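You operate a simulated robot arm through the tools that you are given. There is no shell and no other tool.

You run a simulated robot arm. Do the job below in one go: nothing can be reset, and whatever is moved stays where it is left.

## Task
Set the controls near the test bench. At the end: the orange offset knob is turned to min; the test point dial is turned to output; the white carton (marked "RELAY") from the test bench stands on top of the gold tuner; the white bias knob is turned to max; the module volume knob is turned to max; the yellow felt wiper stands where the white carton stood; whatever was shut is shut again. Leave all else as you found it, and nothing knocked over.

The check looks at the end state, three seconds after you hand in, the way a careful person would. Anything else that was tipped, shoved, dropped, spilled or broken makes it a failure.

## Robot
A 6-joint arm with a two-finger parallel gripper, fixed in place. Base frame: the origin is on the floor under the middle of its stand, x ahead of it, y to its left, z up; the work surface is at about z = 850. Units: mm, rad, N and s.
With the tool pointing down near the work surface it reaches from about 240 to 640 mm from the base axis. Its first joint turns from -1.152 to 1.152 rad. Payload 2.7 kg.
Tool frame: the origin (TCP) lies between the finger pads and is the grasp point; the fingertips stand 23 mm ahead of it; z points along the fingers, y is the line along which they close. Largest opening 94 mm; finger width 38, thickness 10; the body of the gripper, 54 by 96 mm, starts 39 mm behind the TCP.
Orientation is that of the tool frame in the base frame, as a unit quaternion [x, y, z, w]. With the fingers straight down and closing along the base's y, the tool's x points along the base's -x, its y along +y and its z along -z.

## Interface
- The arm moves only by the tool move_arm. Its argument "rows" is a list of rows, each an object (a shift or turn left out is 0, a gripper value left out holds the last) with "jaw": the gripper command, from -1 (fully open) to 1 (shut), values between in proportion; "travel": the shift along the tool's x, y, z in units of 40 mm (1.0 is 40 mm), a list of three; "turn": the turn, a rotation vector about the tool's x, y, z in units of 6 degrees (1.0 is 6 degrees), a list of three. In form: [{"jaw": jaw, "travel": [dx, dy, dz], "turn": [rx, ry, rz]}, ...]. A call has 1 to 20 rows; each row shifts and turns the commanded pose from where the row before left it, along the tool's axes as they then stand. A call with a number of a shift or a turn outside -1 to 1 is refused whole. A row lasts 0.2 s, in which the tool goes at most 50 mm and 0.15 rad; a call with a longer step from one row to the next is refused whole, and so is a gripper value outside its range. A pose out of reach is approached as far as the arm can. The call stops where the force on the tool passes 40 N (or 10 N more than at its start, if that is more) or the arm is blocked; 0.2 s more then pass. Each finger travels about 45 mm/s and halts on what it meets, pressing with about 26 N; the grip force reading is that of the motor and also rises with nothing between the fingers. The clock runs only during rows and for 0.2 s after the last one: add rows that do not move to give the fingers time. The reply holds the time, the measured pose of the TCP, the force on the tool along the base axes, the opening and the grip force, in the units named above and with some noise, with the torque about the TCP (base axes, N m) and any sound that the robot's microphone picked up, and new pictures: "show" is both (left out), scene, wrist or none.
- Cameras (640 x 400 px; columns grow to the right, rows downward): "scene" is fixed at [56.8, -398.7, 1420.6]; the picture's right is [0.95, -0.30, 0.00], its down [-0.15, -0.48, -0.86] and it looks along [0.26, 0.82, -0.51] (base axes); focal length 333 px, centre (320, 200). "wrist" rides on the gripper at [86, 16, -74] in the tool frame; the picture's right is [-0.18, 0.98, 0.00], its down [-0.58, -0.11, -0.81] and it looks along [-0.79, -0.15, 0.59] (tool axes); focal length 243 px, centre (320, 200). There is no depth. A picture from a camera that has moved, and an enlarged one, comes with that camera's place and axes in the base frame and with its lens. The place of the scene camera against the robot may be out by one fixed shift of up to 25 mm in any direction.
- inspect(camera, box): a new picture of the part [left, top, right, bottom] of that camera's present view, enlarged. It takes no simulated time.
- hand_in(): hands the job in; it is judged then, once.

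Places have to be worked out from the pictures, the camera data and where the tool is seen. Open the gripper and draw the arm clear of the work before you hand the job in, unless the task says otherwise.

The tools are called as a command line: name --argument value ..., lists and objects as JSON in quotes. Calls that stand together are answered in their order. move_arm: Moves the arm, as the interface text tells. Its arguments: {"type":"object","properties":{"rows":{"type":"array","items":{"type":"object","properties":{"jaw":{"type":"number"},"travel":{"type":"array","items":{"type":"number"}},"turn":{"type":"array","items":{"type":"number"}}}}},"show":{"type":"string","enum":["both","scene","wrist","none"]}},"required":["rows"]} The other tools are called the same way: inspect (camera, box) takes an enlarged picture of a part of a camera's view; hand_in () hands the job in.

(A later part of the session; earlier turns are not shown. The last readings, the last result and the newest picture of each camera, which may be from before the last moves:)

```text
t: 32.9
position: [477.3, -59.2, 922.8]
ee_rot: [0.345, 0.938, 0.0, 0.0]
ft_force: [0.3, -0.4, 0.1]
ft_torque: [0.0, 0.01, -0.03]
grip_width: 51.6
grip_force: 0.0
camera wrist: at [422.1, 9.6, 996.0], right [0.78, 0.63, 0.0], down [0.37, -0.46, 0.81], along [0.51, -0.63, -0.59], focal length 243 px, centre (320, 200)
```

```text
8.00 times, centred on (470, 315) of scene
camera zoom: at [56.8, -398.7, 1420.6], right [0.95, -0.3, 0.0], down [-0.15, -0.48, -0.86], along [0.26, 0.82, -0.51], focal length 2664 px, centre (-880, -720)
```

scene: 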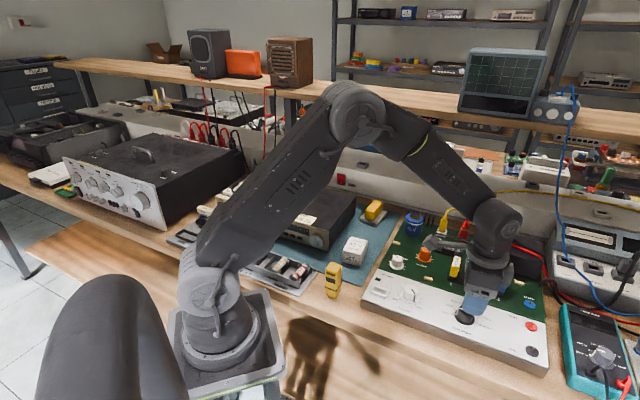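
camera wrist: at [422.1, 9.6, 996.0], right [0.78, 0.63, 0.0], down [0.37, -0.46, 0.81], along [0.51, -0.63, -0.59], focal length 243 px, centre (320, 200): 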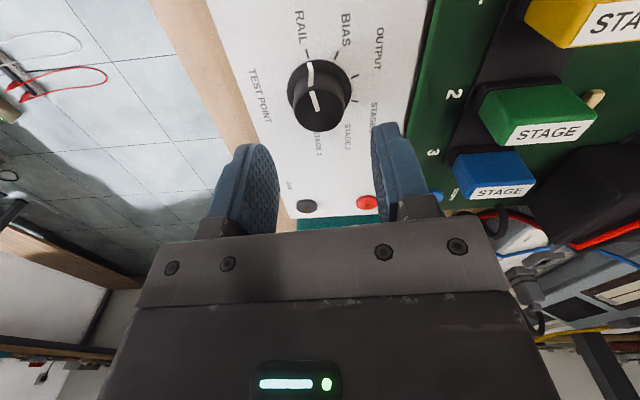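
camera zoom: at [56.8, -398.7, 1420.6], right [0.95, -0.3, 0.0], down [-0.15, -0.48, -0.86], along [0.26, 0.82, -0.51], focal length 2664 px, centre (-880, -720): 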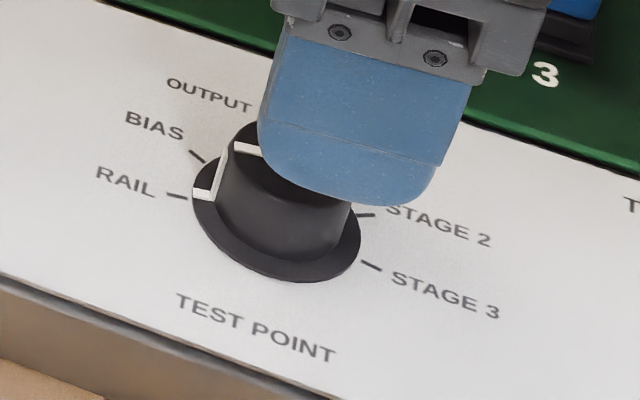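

The ticks fit a 40° spacing (RAIL at +100°, OUTPUT at +20° left of board-back), so the dial needs about 80° clockwise. I move over its axis, descend and grip it.

move_arm --rows '[{"travel": [0.104, 0.033, 0.4]}, {"travel": [0, 0, 0.4]}, {"travel": [0, 0, 0.4]}, {}, {"jaw": 0.1}, {"jaw": 0.4}, {"jaw": 0.4}, {"jaw": 0.4}]' --show "wrist"

inspect --camera "wrist" --box '[220, 50, 420, 220]'

```text
t: 34.7
position: [476.5, -56.2, 873.3]
ee_rot: [0.345, 0.938, 0.001, 0.004]
ft_force: [-1.2, -12.3, 33.2]
ft_torque: [-0.36, 0.96, 0.23]
grip_width: 32.6
grip_force: 5.0
camera wrist: at [420.4, 11.9, 946.6], right [0.78, 0.63, 0.0], down [0.37, -0.46, 0.81], along [0.51, -0.63, -0.59], focal length 243 px, centre (320, 200)
```

wrist: 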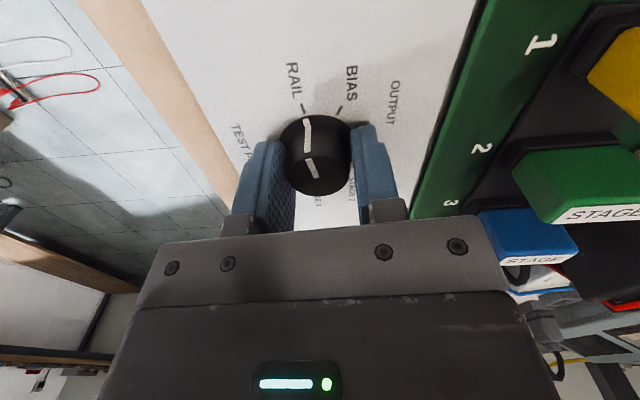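

```text
2.35 times, centred on (320, 135) of wrist
camera zoom: at [420.4, 11.9, 946.6], right [0.78, 0.63, 0.0], down [0.37, -0.46, 0.81], along [0.51, -0.63, -0.59], focal length 571 px, centre (320, 353)
```

zoom: 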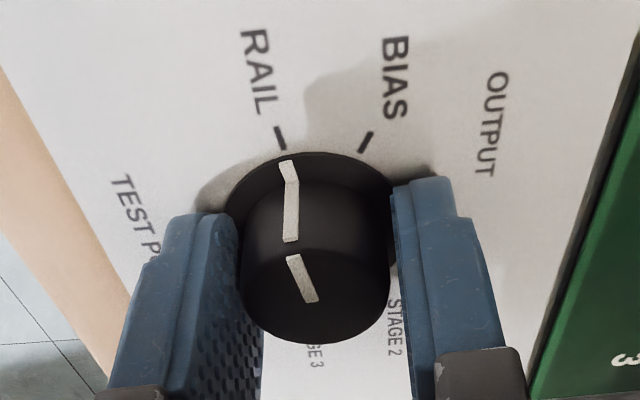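

A 33 N upward force suggests the tips touch the dial skirt. I loosen, raise 2 mm and close more firmly.

move_arm --rows '[{"jaw": 0.2}, {"jaw": 0.2, "travel": [0, 0, -0.05]}, {"jaw": 0.2}, {"jaw": 0.5}, {"jaw": 0.5}, {"jaw": 0.5}]' --show "none"

```text
t: 36.1
position: [472.5, -54.8, 873.7]
ee_rot: [0.347, 0.938, -0.001, -0.003]
ft_force: [-11.0, -1.4, 4.0]
ft_torque: [0.01, -0.03, -0.05]
grip_width: 31.0
grip_force: 12.0
```

Forces are small now; I let the grip settle one moment and read again.

move_arm --rows '[{"jaw": 0.6}, {"jaw": 0.6}, {}]' --show "none"

```text
t: 36.9
position: [473.6, -54.4, 873.5]
ee_rot: [0.347, 0.938, 0.0, -0.002]
ft_force: [-18.9, -5.4, -4.8]
ft_torque: [0.52, 0.12, -0.09]
grip_width: 30.7
grip_force: 45.1
```

Firm grip (45 N, 30.7 mm). I turn the dial clockwise 60° first and look.

move_arm --rows '[{"turn": [0, 0, 1]}, {"turn": [0, 0, 1]}, {"turn": [0, 0, 1]}, {"turn": [0, 0, 1]}, {"turn": [0, 0, 1]}, {"turn": [0, 0, 1]}, {"turn": [0, 0, 1]}, {"turn": [0, 0, 1]}, {"turn": [0, 0, 1]}, {"turn": [0, 0, 1]}, {}]' --show "wrist"

inspect --camera "wrist" --box '[220, 50, 420, 220]'

```text
t: 39.3
position: [474.3, -54.4, 873.7]
ee_rot: [0.77, 0.638, -0.002, -0.001]
ft_force: [5.7, -4.8, -37.2]
ft_torque: [0.21, -0.58, 0.01]
grip_width: 30.6
grip_force: 45.3
camera wrist: at [507.0, 27.4, 947.3], right [0.93, -0.36, 0.0], down [-0.21, -0.55, 0.81], along [-0.29, -0.75, -0.59], focal length 243 px, centre (320, 200)
```

wrist: 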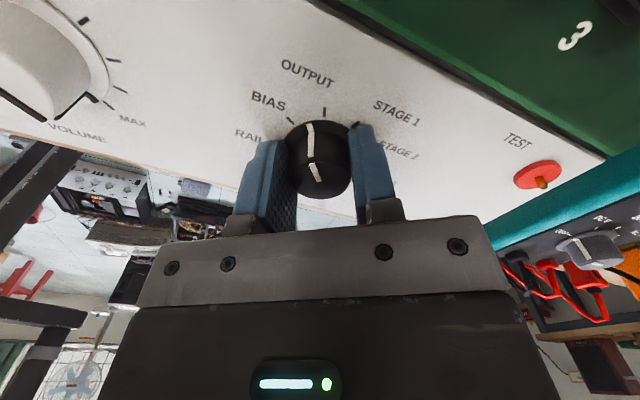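

```text
2.35 times, centred on (320, 135) of wrist
camera zoom: at [507.0, 27.4, 947.3], right [0.93, -0.36, 0.0], down [-0.21, -0.55, 0.81], along [-0.29, -0.75, -0.59], focal length 571 px, centre (320, 353)
```

zoom: 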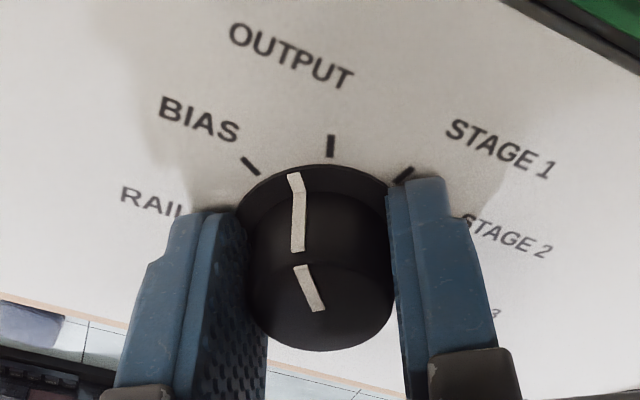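

The pointer is midway between BIAS and OUTPUT, as expected; 20° remains. I ease the vertical force and finish the turn.

move_arm --rows '[{"travel": [0, 0, 0.02]}, {"turn": [0, 0, 1]}, {"turn": [0, 0, 1]}, {"turn": [0, 0, 1]}, {"turn": [0, 0, 0.3]}, {}]' --show "wrist"

inspect --camera "wrist" --box '[220, 50, 420, 220]'

```text
t: 40.7
position: [474.6, -54.8, 874.0]
ee_rot: [0.868, 0.497, 0.0, -0.001]
ft_force: [12.6, -0.1, -34.3]
ft_torque: [-0.01, -0.55, 0.02]
grip_width: 30.5
grip_force: 44.9
camera wrist: at [533.2, 11.7, 947.4], right [0.76, -0.66, 0.0], down [-0.39, -0.45, 0.81], along [-0.53, -0.61, -0.59], focal length 243 px, centre (320, 200)
```

wrist: 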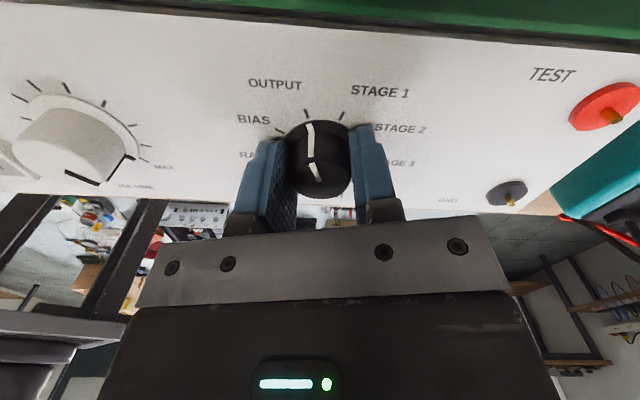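

```text
2.35 times, centred on (320, 135) of wrist
camera zoom: at [533.2, 11.7, 947.4], right [0.76, -0.66, 0.0], down [-0.39, -0.45, 0.81], along [-0.53, -0.61, -0.59], focal length 571 px, centre (320, 353)
```

zoom: 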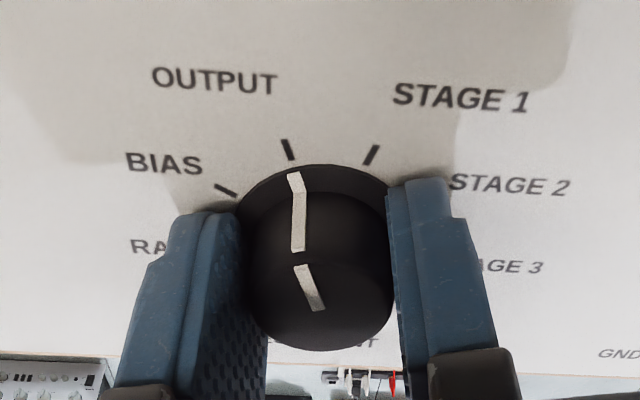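

The pointer lines up with the OUTPUT tick (total turn ≈80°). I release, lift well clear and travel to above the bias knob (judged near (421, 131)), then yaw back.

move_arm --rows '[{"jaw": 0.1}, {"jaw": -0.1}, {"jaw": -0.1}, {"travel": [0, 0, -0.7]}, {"travel": [0, 0, -0.7]}, {"travel": [0, 0, -0.7]}, {"travel": [0.665, -0.7, 0]}, {"travel": [0.665, -0.7, 0]}, {"travel": [0.665, -0.7, 0]}, {"travel": [0.665, -0.7, 0]}, {"travel": [0.665, -0.7, 0]}, {}]'

inspect --camera "scene" --box '[430, 280, 510, 340]'

inspect --camera "wrist" --box '[220, 30, 420, 220]'

```text
t: 43.3
position: [420.3, 128.1, 960.8]
ee_rot: [0.868, 0.497, 0.0, 0.0]
ft_force: [0.4, 0.5, 0.5]
ft_torque: [0.0, 0.03, 0.03]
grip_width: 51.7
grip_force: 0.0
camera wrist: at [479.1, 193.5, 1035.4], right [0.76, -0.65, 0.0], down [-0.39, -0.45, 0.81], along [-0.53, -0.61, -0.59], focal length 243 px, centre (320, 200)
```

scene: 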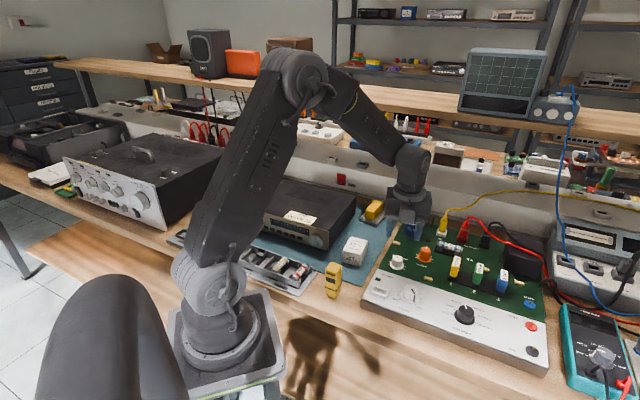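
wrist: 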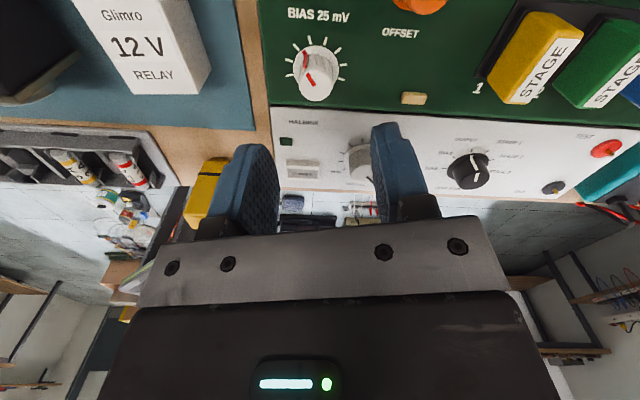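

```text
6.67 times, centred on (470, 310) of scene
camera zoom: at [56.8, -398.7, 1420.6], right [0.95, -0.3, 0.0], down [-0.15, -0.48, -0.86], along [0.26, 0.82, -0.51], focal length 2220 px, centre (-680, -533)
```

zoom: 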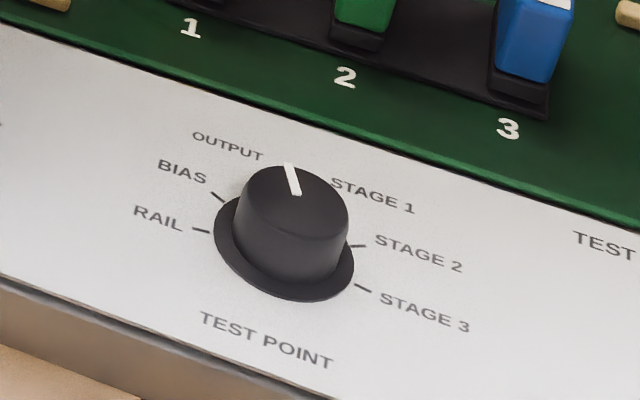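

```text
2.11 times, centred on (320, 125) of wrist
camera zoom: at [479.1, 193.5, 1035.4], right [0.76, -0.65, 0.0], down [-0.39, -0.45, 0.81], along [-0.53, -0.61, -0.59], focal length 511 px, centre (320, 358)
```

zoom: 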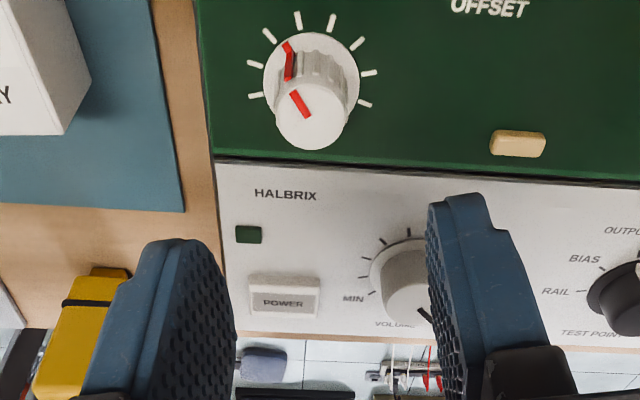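

The dial stands at OUTPUT. The bias knob is at about (418, 128), top z≈871, with 10 ticks over 270° (max direction ≈ -90°) and its pointer at ≈ 82°, so it needs ≈170° clockwise. I yaw the tool back to about -40° above it.

move_arm --rows '[{"travel": [-0.033, -0.041, 0], "turn": [0, 0, -1]}, {"turn": [0, 0, -1]}, {"turn": [0, 0, -1]}, {"turn": [0, 0, -1]}, {"turn": [0, 0, -1]}, {"turn": [0, 0, -1]}, {"turn": [0, 0, -1]}, {"turn": [0, 0, -1]}, {"turn": [0, 0, -1]}, {"turn": [0, 0, -1]}, {"turn": [0, 0, -1]}, {"turn": [0, 0, -1]}, {"turn": [0, 0, -1]}, {"turn": [0, 0, -1]}, {"turn": [0, 0, -1]}, {"turn": [0, 0, -1]}, {"turn": [0, 0, -1]}, {"turn": [0, 0, -1]}, {"turn": [0, 0, -1]}, {"turn": [0, 0, -1]}]' --show "none"

move_arm --rows '[{"turn": [0, 0, -1]}, {"turn": [0, 0, -1]}, {"turn": [0, 0, -1]}, {"turn": [0, 0, -1]}, {"turn": [0, 0, -1]}, {"turn": [0, 0, -1]}, {"turn": [0, 0, -1]}, {"travel": [0, 0, 0.6]}, {"travel": [0, 0, 0.4]}, {}]' --show "wrist"

inspect --camera "wrist" --box '[220, 30, 420, 220]'

```text
t: 47.5
position: [418.9, 130.4, 959.3]
ee_rot: [0.002, 1.0, 0.0, 0.0]
ft_force: [-0.1, -0.2, -0.5]
ft_torque: [0.01, -0.02, -0.01]
grip_width: 51.8
grip_force: 0.0
```

```text
t: 49.7
position: [419.4, 129.1, 918.3]
ee_rot: [-0.356, 0.934, 0.0, 0.0]
ft_force: [-1.0, 0.5, -0.7]
ft_torque: [0.02, 0.0, -0.04]
grip_width: 51.8
grip_force: 0.0
camera wrist: at [343.8, 83.0, 992.9], right [-0.52, 0.86, 0.0], down [0.51, 0.31, 0.81], along [0.69, 0.42, -0.59], focal length 243 px, centre (320, 200)
```

wrist: 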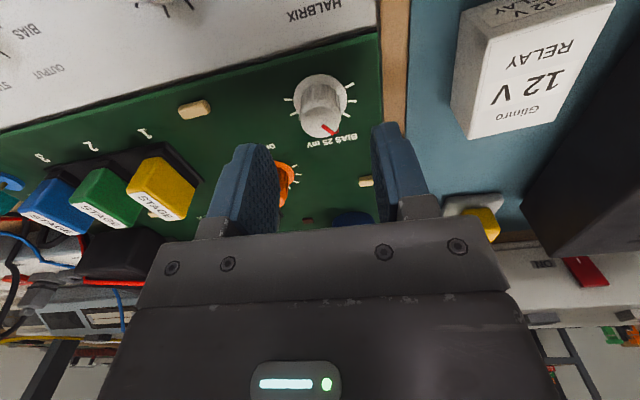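

```text
2.11 times, centred on (320, 125) of wrist
camera zoom: at [343.8, 83.0, 992.9], right [-0.52, 0.86, 0.0], down [0.51, 0.31, 0.81], along [0.69, 0.42, -0.59], focal length 511 px, centre (320, 358)
```

zoom: 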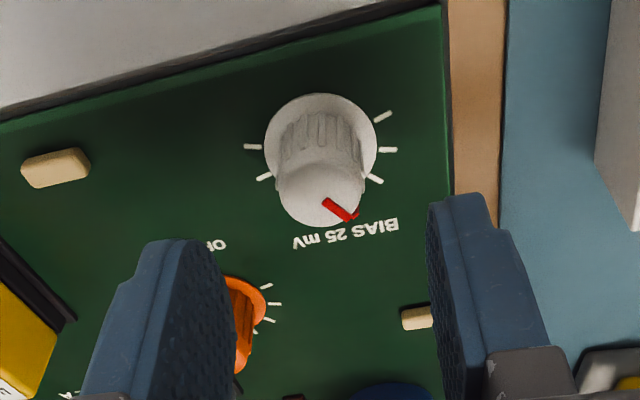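

The bias knob is centred under the tool ((418.7, 129) vs TCP (419.4, 129.1)). I descend to TCP z≈877 and grip it.

move_arm --rows '[{"travel": [0, 0, 0.5]}, {"travel": [0, 0, 0.53]}, {}, {"jaw": 0.2}, {"jaw": 0.4}, {"jaw": 0.65}, {"jaw": 0.65}, {"jaw": 0.65}]' --show "wrist"

inspect --camera "wrist" --box '[220, 50, 420, 220]'

```text
t: 51.5
position: [420.1, 130.6, 879.7]
ee_rot: [-0.356, 0.934, -0.001, 0.0]
ft_force: [4.4, -4.3, -3.7]
ft_torque: [-0.06, -0.11, -0.01]
grip_width: 23.9
grip_force: 45.0
camera wrist: at [344.5, 84.0, 953.6], right [-0.52, 0.86, 0.0], down [0.51, 0.31, 0.81], along [0.69, 0.42, -0.59], focal length 243 px, centre (320, 200)
```

wrist: 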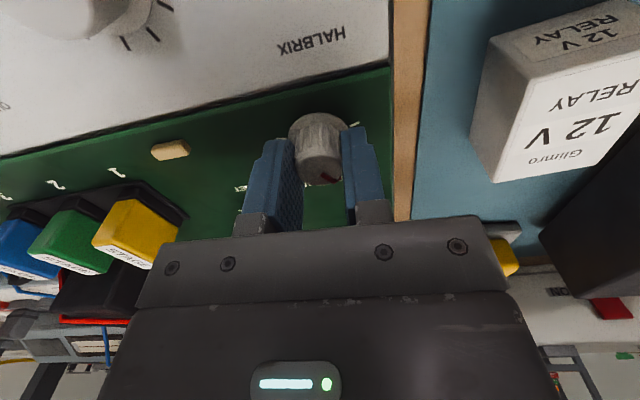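

```text
2.35 times, centred on (320, 135) of wrist
camera zoom: at [344.5, 84.0, 953.6], right [-0.52, 0.86, 0.0], down [0.51, 0.31, 0.81], along [0.69, 0.42, -0.59], focal length 571 px, centre (320, 353)
```

zoom: 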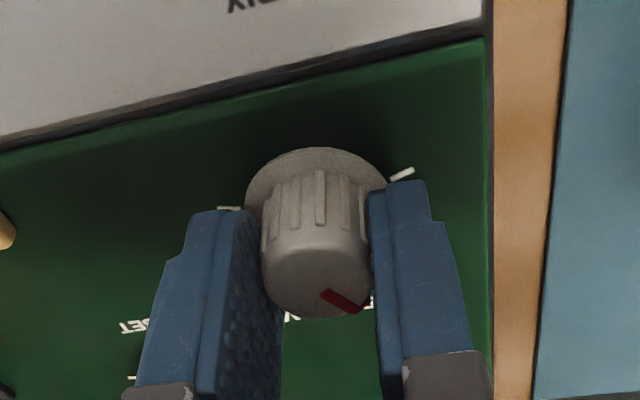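

Clean grip with little side force. I turn the bias knob clockwise by 90° to begin.

move_arm --rows '[{"turn": [0, 0, 1]}, {"turn": [0, 0, 1]}, {"turn": [0, 0, 1]}, {"turn": [0, 0, 1]}, {"turn": [0, 0, 1]}, {"turn": [0, 0, 1]}, {"turn": [0, 0, 1]}, {"turn": [0, 0, 1]}, {"turn": [0, 0, 1]}, {"turn": [0, 0, 1]}, {"turn": [0, 0, 1]}, {"turn": [0, 0, 1]}, {"turn": [0, 0, 1]}, {"turn": [0, 0, 1]}, {"turn": [0, 0, 1]}, {}]' --show "wrist"

```text
t: 52.8
position: [420.8, 128.1, 879.3]
ee_rot: [-0.067, 0.998, -0.001, 0.002]
ft_force: [-2.0, -5.0, 1.8]
ft_torque: [0.31, -0.44, 0.02]
grip_width: 23.8
grip_force: 45.1
stopped in row 6: the force on the tool passed its limit at 41 N (the readings are from after the stop); the commanded pose is now the measured one
camera wrist: at [332.2, 133.2, 953.3], right [0.05, 1.0, 0.0], down [0.59, -0.03, 0.81], along [0.81, -0.04, -0.59], focal length 243 px, centre (320, 200)
```

wrist: 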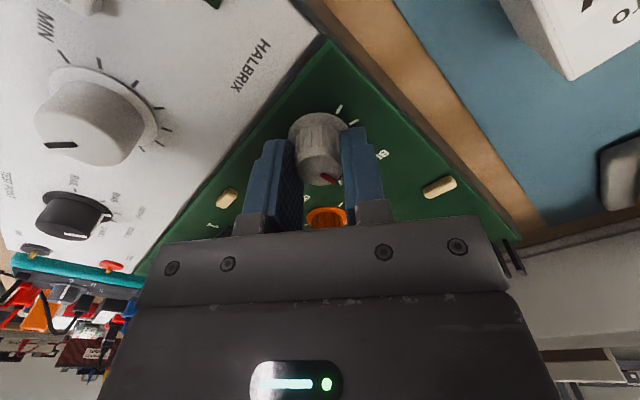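

The drift shows the knob axis is ~4 mm toward tool +x from the TCP, so I add a compensating shift per row and continue.

move_arm --rows '[{"turn": [0, 0, 1], "travel": [0, -0.01, 0]}, {"turn": [0, 0, 1], "travel": [0, -0.01, 0]}, {"turn": [0, 0, 1], "travel": [0, -0.01, 0]}, {"turn": [0, 0, 1], "travel": [0, -0.01, 0]}, {"turn": [0, 0, 1], "travel": [0, -0.01, 0]}, {"turn": [0, 0, 1], "travel": [0, -0.01, 0]}, {"turn": [0, 0, 1], "travel": [0, -0.01, 0]}, {"turn": [0, 0, 1], "travel": [0, -0.01, 0]}, {"turn": [0, 0, 1], "travel": [0, -0.01, 0]}, {"turn": [0, 0, 1], "travel": [0, -0.01, 0]}, {"turn": [0, 0, 1], "travel": [0, -0.01, 0]}, {"turn": [0, 0, 1], "travel": [0, -0.01, 0]}, {"turn": [0, 0, 1], "travel": [0, -0.01, 0]}, {}]' --show "wrist"

```text
t: 55.8
position: [420.1, 126.8, 879.9]
ee_rot: [0.576, 0.817, 0.003, 0.003]
ft_force: [17.7, 18.5, -9.5]
ft_torque: [-0.38, 0.25, -0.04]
grip_width: 23.5
grip_force: 44.7
camera wrist: at [404.7, 213.7, 953.6], right [0.99, 0.16, 0.01], down [0.09, -0.58, 0.81], along [0.13, -0.8, -0.59], focal length 243 px, centre (320, 200)
```

wrist: 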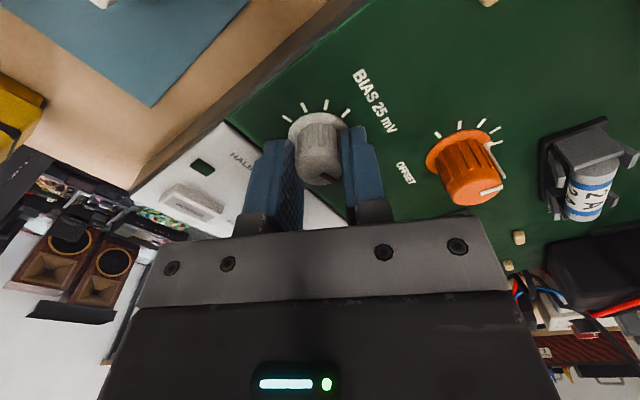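

Now ≈112° turned with moderate forces; about 58° remain to the MAX stop. I continue.

move_arm --rows '[{"turn": [0, 0, 1], "travel": [0, -0.01, 0]}, {"turn": [0, 0, 1], "travel": [0, -0.01, 0]}, {"turn": [0, 0, 1], "travel": [0, -0.01, 0]}, {"turn": [0, 0, 1], "travel": [0, -0.01, 0]}, {"turn": [0, 0, 1], "travel": [0, -0.01, 0]}, {"turn": [0, 0, 1], "travel": [0, -0.01, 0]}, {"turn": [0, 0, 1], "travel": [0, -0.01, 0]}, {}]' --show "wrist"

inspect --camera "wrist" --box '[220, 50, 420, 220]'

inspect --camera "scene" --box '[370, 230, 450, 290]'

```text
t: 57.6
position: [417.4, 127.3, 879.4]
ee_rot: [0.831, 0.556, 0.005, 0.002]
ft_force: [20.1, 29.6, -15.5]
ft_torque: [0.44, 0.58, -0.05]
grip_width: 23.1
grip_force: 45.1
camera wrist: at [464.7, 199.8, 954.4], right [0.84, -0.54, 0.01], down [-0.33, -0.5, 0.8], along [-0.43, -0.68, -0.6], focal length 243 px, centre (320, 200)
```

wrist: 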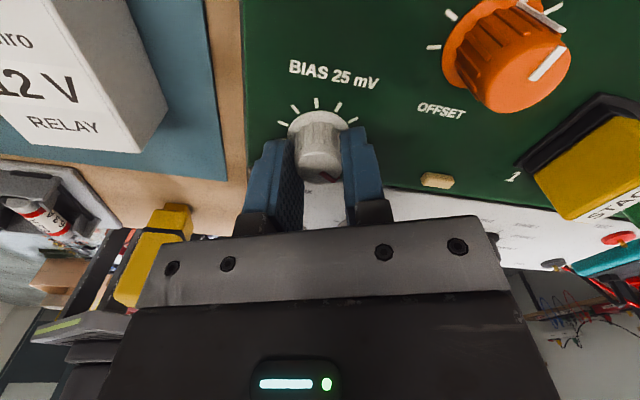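

```text
2.35 times, centred on (320, 135) of wrist
camera zoom: at [464.7, 199.8, 954.4], right [0.84, -0.54, 0.01], down [-0.33, -0.5, 0.8], along [-0.43, -0.68, -0.6], focal length 571 px, centre (320, 353)
```

zoom: 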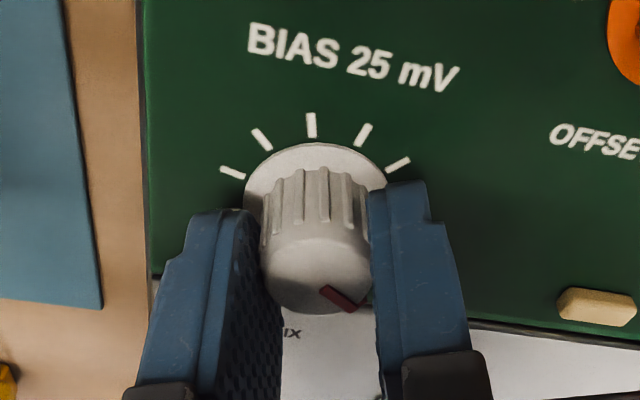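

```text
6.67 times, centred on (410, 260) of scene
camera zoom: at [57.6, -397.9, 1420.9], right [0.95, -0.3, 0.0], down [-0.15, -0.49, -0.86], along [0.26, 0.82, -0.51], focal length 2220 px, centre (-280, -200)
```

zoom: 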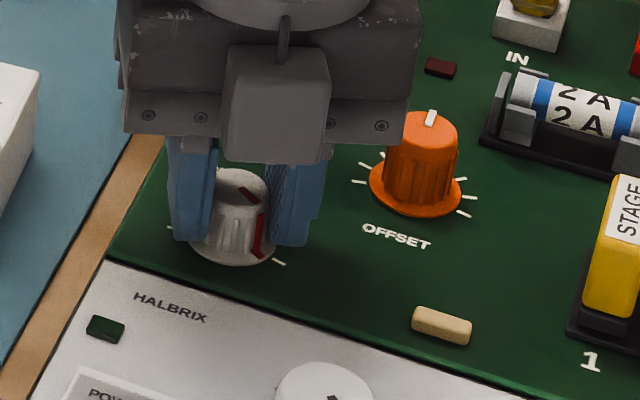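

Pointer is about 15° short of the last tick; I relieve the side force (0.6 mm toward tool +x) and turn the last part until the stop.

move_arm --rows '[{"travel": [0.015, 0, 0.005]}, {"turn": [0, 0, 1], "travel": [0, -0.005, 0]}, {"turn": [0, 0, 1], "travel": [0, -0.005, 0]}, {"turn": [0, 0, 0.6]}, {}]' --show "wrist"

inspect --camera "scene" --box '[370, 230, 450, 290]'

```text
t: 58.8
position: [416.4, 126.3, 879.4]
ee_rot: [0.899, 0.439, 0.003, 0.002]
ft_force: [9.1, 8.1, 10.6]
ft_torque: [0.48, -0.23, 0.5]
grip_width: 23.6
grip_force: 44.9
camera wrist: at [482.1, 184.3, 954.2], right [0.66, -0.75, 0.0], down [-0.45, -0.39, 0.8], along [-0.6, -0.53, -0.59], focal length 243 px, centre (320, 200)
```

wrist: 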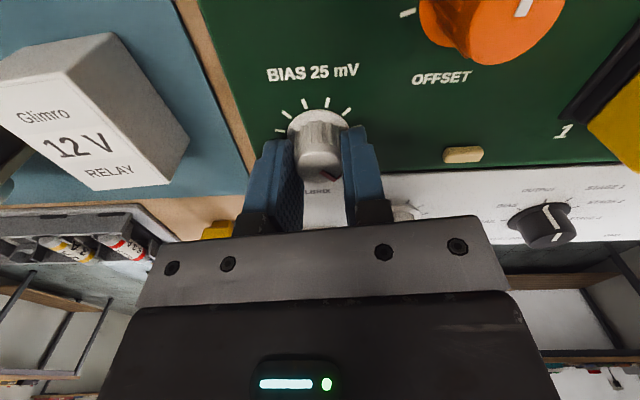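

```text
6.67 times, centred on (410, 260) of scene
camera zoom: at [56.9, -398.6, 1420.7], right [0.95, -0.3, 0.0], down [-0.15, -0.48, -0.86], along [0.26, 0.82, -0.51], focal length 2220 px, centre (-280, -200)
```

zoom: 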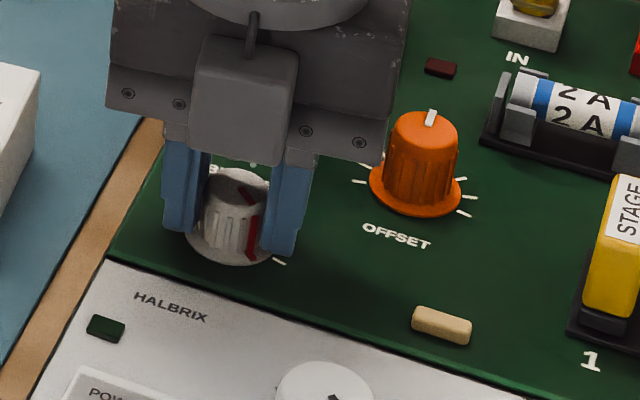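

z-torque reached 0.5 N·m at the predicted angle, so the bias knob is at its MAX stop. I release, lift and move over the orange offset knob (judged near (500, 133)), keeping this yaw for a counter-clockwise turn.

move_arm --rows '[{"jaw": 0.3}, {"jaw": 0.0}, {"jaw": -0.1}, {"travel": [0, 0, -0.7]}, {"travel": [0, 0, -0.7]}, {"travel": [0, 0, -0.6]}, {"travel": [0.46, 0.513, 0]}, {"travel": [0.46, 0.513, 0]}, {"travel": [0.46, 0.513, 0]}, {}]'

inspect --camera "wrist" --box '[220, 20, 420, 220]'

inspect --camera "scene" --box '[360, 230, 440, 290]'

```text
t: 61.0
position: [498.8, 130.8, 959.6]
ee_rot: [0.898, 0.439, 0.001, 0.002]
ft_force: [-0.2, 0.3, -0.4]
ft_torque: [0.05, 0.03, 0.01]
grip_width: 51.8
grip_force: 0.0
camera wrist: at [564.6, 189.4, 1033.3], right [0.66, -0.75, 0.0], down [-0.44, -0.39, 0.81], along [-0.6, -0.54, -0.59], focal length 243 px, centre (320, 200)
```

scene: 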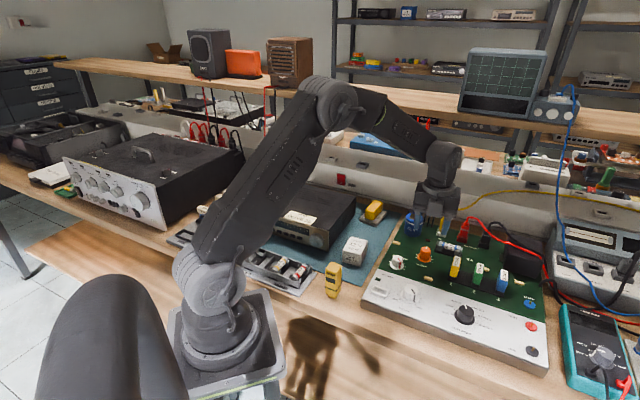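
wrist: 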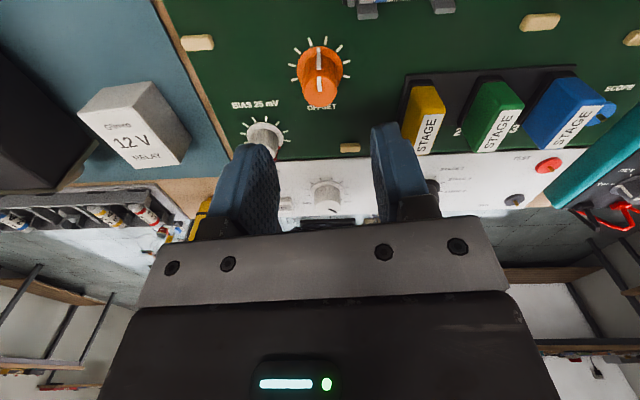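

```text
2.00 times, centred on (320, 120) of wrist
camera zoom: at [564.6, 189.4, 1033.3], right [0.66, -0.75, 0.0], down [-0.44, -0.39, 0.81], along [-0.6, -0.54, -0.59], focal length 485 px, centre (320, 360)
```

zoom: 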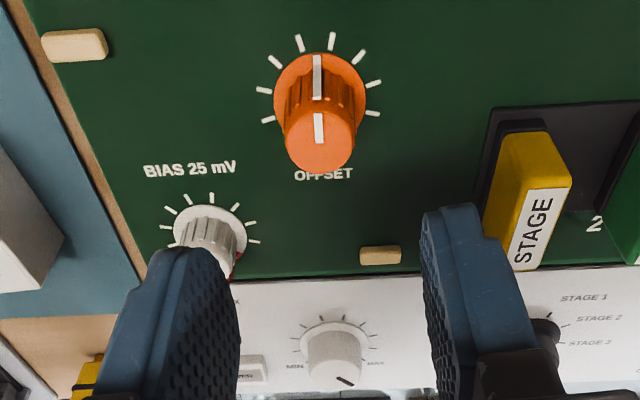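

```text
6.67 times, centred on (400, 260) of scene
camera zoom: at [56.8, -398.7, 1420.6], right [0.95, -0.3, 0.0], down [-0.15, -0.48, -0.86], along [0.26, 0.82, -0.51], focal length 2220 px, centre (-213, -200)
```

zoom: 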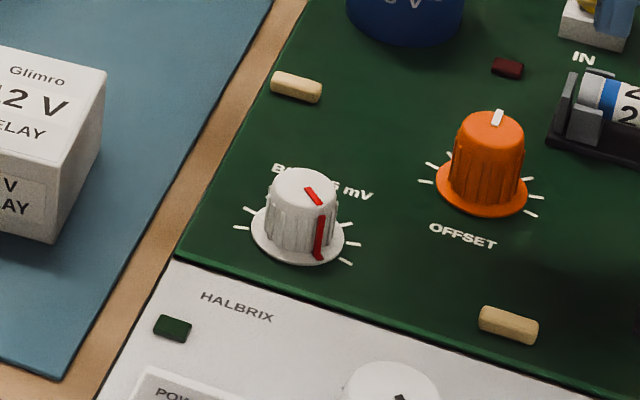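

The bias pointer sits past its last drawn tick at the stop (ticks are the interior ones of a 270° range), so it is at max. The offset knob is at ≈(501, 133), top z≈879, pointer ≈ 45° (12 o'clock); it needs ≈137° counter-clockwise. I centre and descend partway to check.

move_arm --rows '[{"jaw": 0.0, "travel": [0.082, 0.016, 0.5]}, {"travel": [0, 0, 0.5]}, {}]' --show "wrist"

inspect --camera "wrist" --box '[220, 20, 420, 220]'

```text
t: 61.8
position: [502.4, 135.6, 918.6]
ee_rot: [0.898, 0.439, 0.0, 0.001]
ft_force: [0.1, -0.3, 0.2]
ft_torque: [-0.02, 0.0, 0.0]
grip_width: 46.9
grip_force: 0.0
camera wrist: at [568.0, 193.8, 992.6], right [0.66, -0.75, 0.0], down [-0.45, -0.39, 0.81], along [-0.6, -0.54, -0.59], focal length 243 px, centre (320, 200)
```

wrist: 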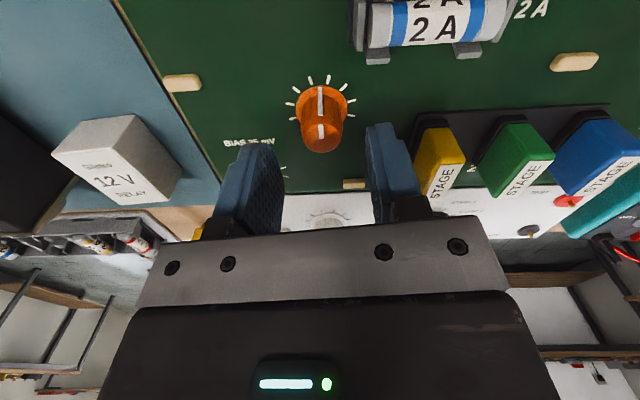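

```text
2.00 times, centred on (320, 120) of wrist
camera zoom: at [568.0, 193.8, 992.6], right [0.66, -0.75, 0.0], down [-0.45, -0.39, 0.81], along [-0.6, -0.54, -0.59], focal length 485 px, centre (320, 360)
```

zoom: 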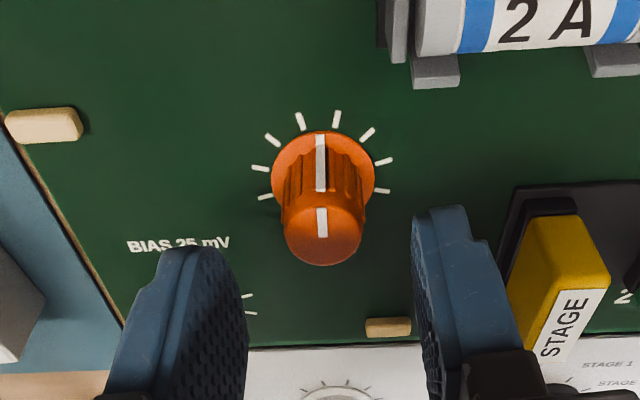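

Cross-checking four rays gives the offset knob at ≈(498.5, 131), skirt z≈850, so I'm ~5 mm too far toward tool +x. I correct, descend to TCP z≈880 and look before closing.

move_arm --rows '[{"travel": [-0.125, 0, 0.3]}, {"travel": [0, 0, 0.35]}, {"travel": [0, 0, 0.3]}, {}]' --show "wrist"

inspect --camera "wrist" --box '[220, 50, 420, 220]'

inspect --camera "scene" --box '[380, 210, 480, 290]'

```text
t: 62.8
position: [498.2, 129.9, 882.7]
ee_rot: [0.898, 0.439, 0.001, 0.002]
ft_force: [-0.1, 0.1, -0.1]
ft_torque: [-0.01, 0.0, 0.01]
grip_width: 47.1
grip_force: 0.0
camera wrist: at [564.5, 187.8, 956.4], right [0.66, -0.75, 0.0], down [-0.45, -0.39, 0.81], along [-0.6, -0.54, -0.59], focal length 243 px, centre (320, 200)
```

wrist: 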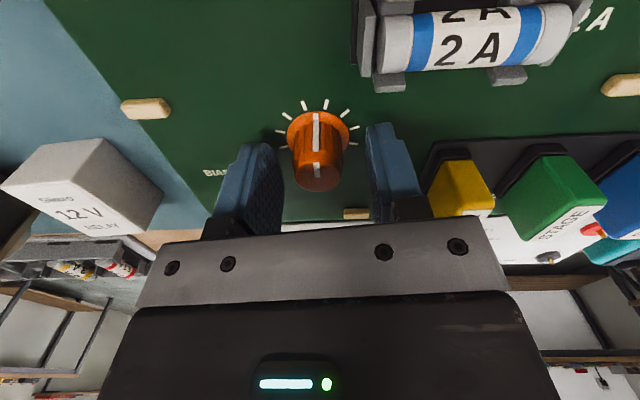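

```text
2.35 times, centred on (320, 135) of wrist
camera zoom: at [564.5, 187.8, 956.4], right [0.66, -0.75, 0.0], down [-0.45, -0.39, 0.81], along [-0.6, -0.54, -0.59], focal length 571 px, centre (320, 353)
```

zoom: 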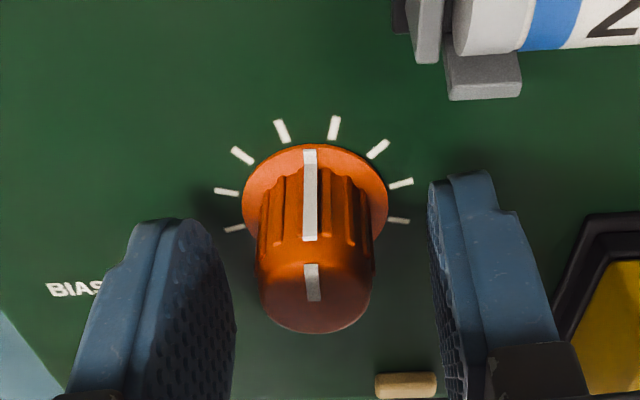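

```text
5.00 times, centred on (430, 250) of scene
camera zoom: at [56.8, -398.7, 1420.6], right [0.95, -0.3, 0.0], down [-0.15, -0.48, -0.86], along [0.26, 0.82, -0.51], focal length 1665 px, centre (-230, -50)
```

zoom: 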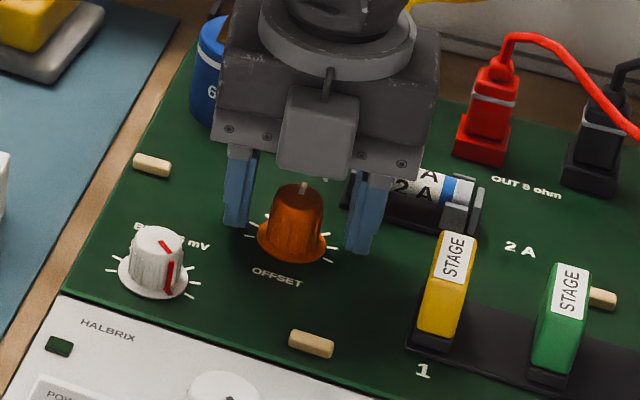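

Centred within about 1 mm. I shift 0.8 mm along tool -y, lower 2 mm, and grip the orange knob.

move_arm --rows '[{"travel": [0.01, -0.02, 0.05]}, {"jaw": 0.2}, {"jaw": 0.4}, {"jaw": 0.65}, {"jaw": 0.65}, {"jaw": 0.65}]' --show "none"

```text
t: 64.2
position: [498.5, 130.2, 880.3]
ee_rot: [0.898, 0.439, 0.0, 0.002]
ft_force: [9.1, -6.1, -5.0]
ft_torque: [0.38, 0.04, 0.0]
grip_width: 23.7
grip_force: 45.0
```

Good grip (23.7 mm) with small forces. I turn counter-clockwise (negative about tool z) by 60° and check.

move_arm --rows '[{"turn": [0, 0, -1]}, {"turn": [0, 0, -1]}, {"turn": [0, 0, -1]}, {"turn": [0, 0, -1]}, {"turn": [0, 0, -1]}, {"turn": [0, 0, -1]}, {"turn": [0, 0, -1]}, {"turn": [0, 0, -1]}, {"turn": [0, 0, -1]}, {"turn": [0, 0, -1]}, {}]' --show "wrist"

```text
t: 66.0
position: [498.9, 130.8, 879.4]
ee_rot: [0.65, 0.76, 0.003, 0.003]
ft_force: [9.4, -0.6, -7.6]
ft_torque: [0.29, 0.55, 0.04]
grip_width: 23.4
grip_force: 45.1
stopped in row 9: the force on the tool passed its limit at 41 N (the readings are from after the stop); the commanded pose is now the measured one
camera wrist: at [500.4, 218.2, 953.5], right [1.0, -0.03, 0.01], down [-0.02, -0.59, 0.81], along [-0.02, -0.81, -0.59], focal length 243 px, centre (320, 200)
```

wrist: 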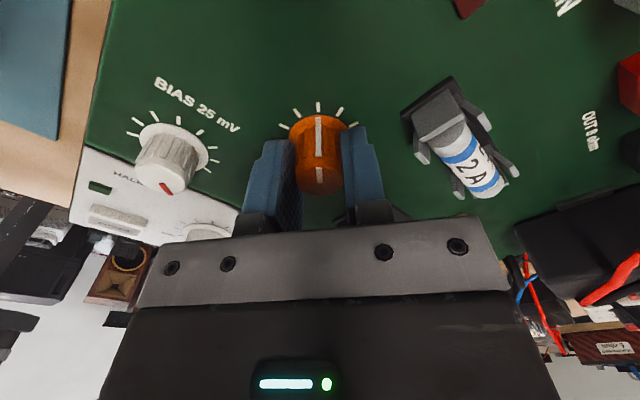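

47° turned; continuing counter-clockwise for the remaining ~90°.

move_arm --rows '[{"turn": [0, 0, -1]}, {"turn": [0, 0, -1]}, {"turn": [0, 0, -1]}, {"turn": [0, 0, -1]}, {"turn": [0, 0, -1]}, {"turn": [0, 0, -1]}, {"turn": [0, 0, -1]}, {"turn": [0, 0, -1]}, {"turn": [0, 0, -1]}, {"turn": [0, 0, -1]}, {"turn": [0, 0, -1]}, {"turn": [0, 0, -1]}, {}]' --show "wrist"

inspect --camera "wrist" --box '[220, 50, 420, 220]'

```text
t: 68.8
position: [498.8, 130.6, 880.3]
ee_rot: [0.077, 0.997, 0.001, 0.004]
ft_force: [16.4, 3.5, -22.5]
ft_torque: [-0.1, -0.94, -0.01]
grip_width: 23.7
grip_force: 45.4
camera wrist: at [415.1, 159.8, 953.0], right [0.33, 0.94, 0.0], down [0.55, -0.2, 0.81], along [0.77, -0.27, -0.58], focal length 243 px, centre (320, 200)
```

wrist: 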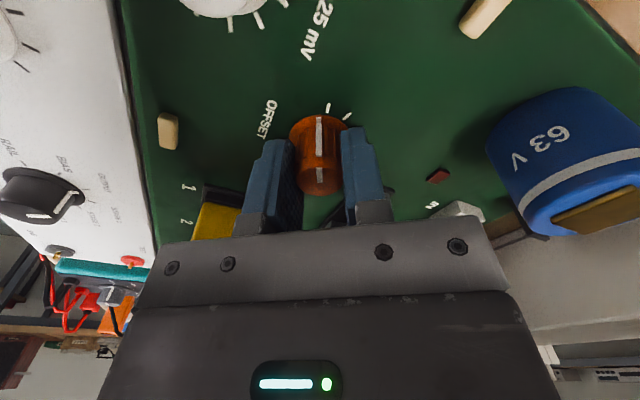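

```text
2.35 times, centred on (320, 135) of wrist
camera zoom: at [415.1, 159.8, 953.0], right [0.33, 0.94, 0.0], down [0.55, -0.2, 0.81], along [0.77, -0.27, -0.58], focal length 571 px, centre (320, 353)
```

zoom: 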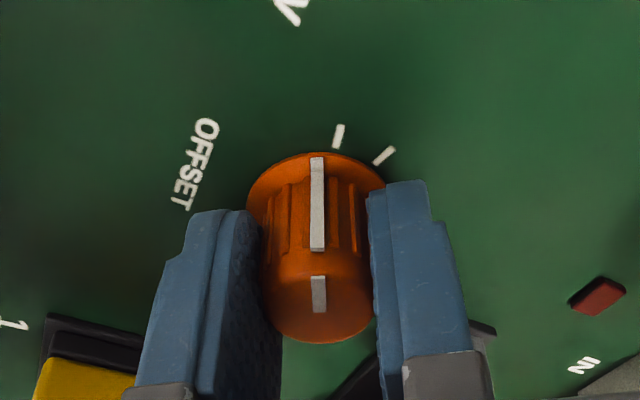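

Turned ≈119°, pointer already past the last drawn tick; I continue to the MIN stop watching the torque.

move_arm --rows '[{"travel": [0, 0, 0.015]}, {"turn": [0, 0, -1]}, {"turn": [0, 0, -1]}, {"turn": [0, 0, -1]}, {}]' --show "wrist"

inspect --camera "wrist" --box '[220, 50, 420, 220]'

```text
t: 70.0
position: [497.9, 130.5, 878.6]
ee_rot: [-0.08, 0.997, 0.0, 0.004]
ft_force: [6.9, 0.5, -2.0]
ft_torque: [0.42, -0.34, -0.18]
grip_width: 23.6
grip_force: 45.1
camera wrist: at [410.1, 132.9, 953.1], right [0.03, 1.0, 0.0], down [0.58, -0.02, 0.81], along [0.81, -0.02, -0.58], focal length 243 px, centre (320, 200)
```

wrist: 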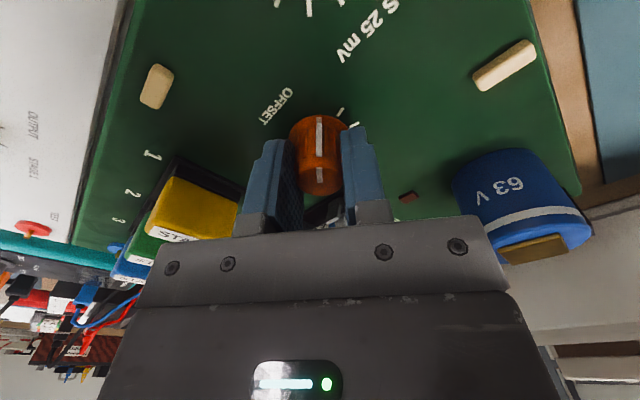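

```text
2.35 times, centred on (320, 135) of wrist
camera zoom: at [410.1, 132.9, 953.1], right [0.03, 1.0, 0.0], down [0.58, -0.02, 0.81], along [0.81, -0.02, -0.58], focal length 571 px, centre (320, 353)
```

zoom: 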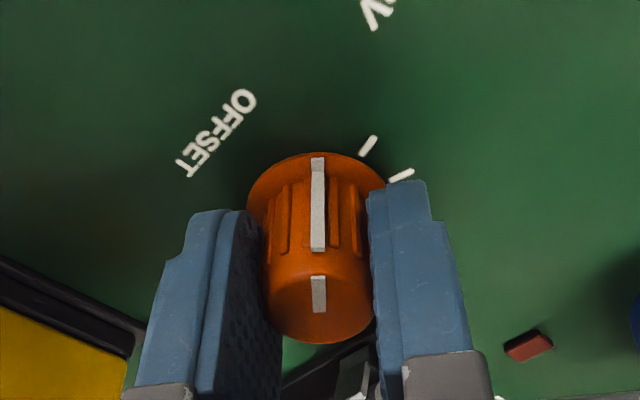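

Torque begins to rise (-0.18) after 137°. I press a little further to be sure of the stop.

move_arm --rows '[{"turn": [0, 0, -0.4]}, {"turn": [0, 0, -0.4]}, {}]' --show "none"

```text
t: 70.8
position: [498.4, 130.6, 879.8]
ee_rot: [-0.12, 0.993, -0.002, 0.004]
ft_force: [1.7, -2.8, 7.6]
ft_torque: [0.29, 0.12, -0.61]
grip_width: 23.6
grip_force: 45.1
```

Torque -0.61 N·m: the offset knob is on its MIN stop. I release, lift, and travel to above the white carton (judged near (343, 216)) to measure it.

move_arm --rows '[{"jaw": 0.3}, {"jaw": 0.0}, {"jaw": 0.0}, {"travel": [0, 0, -0.7]}, {"travel": [0, 0, -0.7]}, {"travel": [0, 0, -0.7]}, {"travel": [0.652, 0.6, -0.18]}, {"travel": [0.652, 0.6, -0.18]}, {"jaw": -0.6, "travel": [0.652, 0.6, -0.18]}, {"travel": [0.652, 0.6, -0.18]}, {"travel": [0.652, 0.6, -0.18]}, {}, {}]'

inspect --camera "wrist" --box '[200, 0, 440, 200]'

inspect --camera "scene" --box '[370, 215, 490, 305]'

```text
t: 73.7
position: [338.8, 218.6, 1001.4]
ee_rot: [-0.121, 0.993, -0.001, 0.004]
ft_force: [0.2, -0.2, -0.6]
ft_torque: [-0.01, -0.02, -0.01]
grip_width: 75.1
grip_force: 0.0
camera wrist: at [250.5, 213.2, 1075.0], right [-0.06, 1.0, 0.0], down [0.58, 0.03, 0.81], along [0.81, 0.04, -0.59], focal length 243 px, centre (320, 200)
```

scene: 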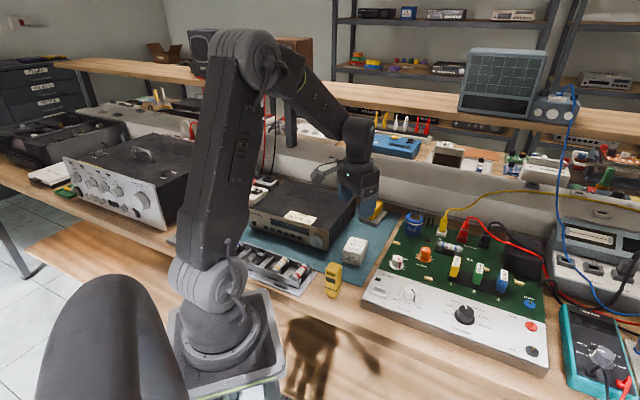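
wrist: 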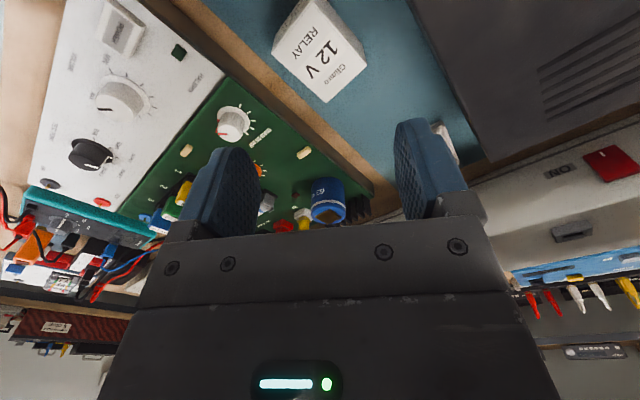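

```text
2.00 times, centred on (320, 100) of wrist
camera zoom: at [250.5, 213.2, 1075.0], right [-0.06, 1.0, 0.0], down [0.58, 0.03, 0.81], along [0.81, 0.04, -0.59], focal length 485 px, centre (320, 400)
```

zoom: 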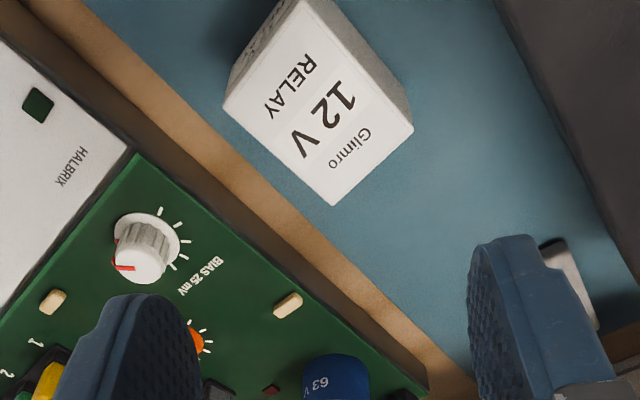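

```text
4.44 times, centred on (430, 260) of scene
camera zoom: at [56.8, -398.7, 1420.6], right [0.95, -0.3, 0.0], down [-0.15, -0.48, -0.86], along [0.26, 0.82, -0.51], focal length 1480 px, centre (-169, -67)
```

zoom: 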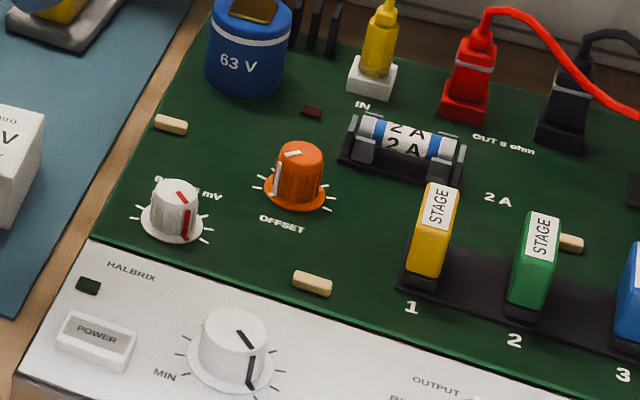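

All four controls look right in the scene. Now I measure the carton: its top is a ~60×46 mm rectangle with its long side at ≈49°. I zoom the scene picture to fix its height and base.

inspect --camera "scene" --box '[325, 225, 385, 275]'

inspect --camera "scene" --box '[230, 165, 410, 285]'

```text
8.00 times, centred on (355, 250) of scene
camera zoom: at [56.8, -398.7, 1420.6], right [0.95, -0.3, 0.0], down [-0.15, -0.48, -0.86], along [0.26, 0.82, -0.51], focal length 2664 px, centre (40, -200)
```

zoom: 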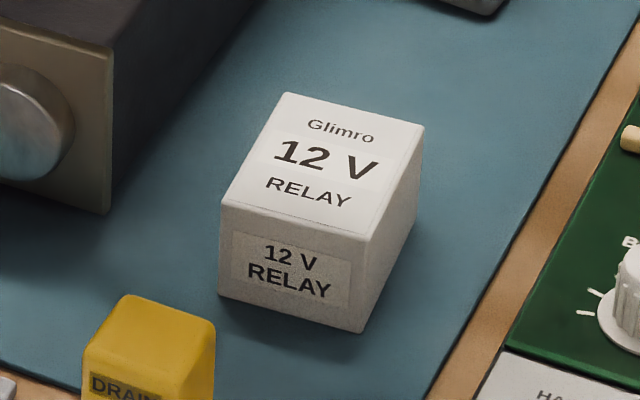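

```text
3.33 times, centred on (320, 225) of scene
camera zoom: at [56.8, -398.7, 1420.6], right [0.95, -0.3, 0.0], down [-0.15, -0.48, -0.86], along [0.26, 0.82, -0.51], focal length 1110 px, centre (320, 117)
```

zoom: 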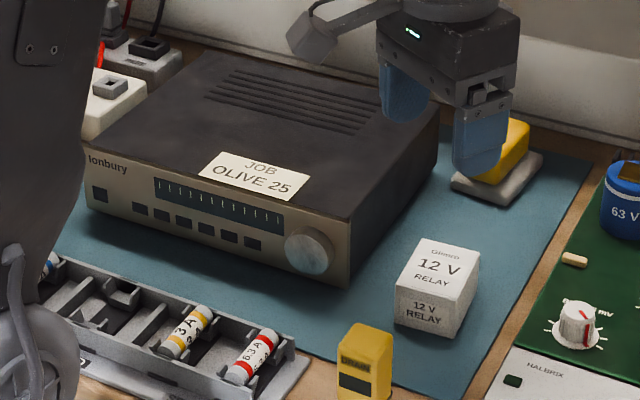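

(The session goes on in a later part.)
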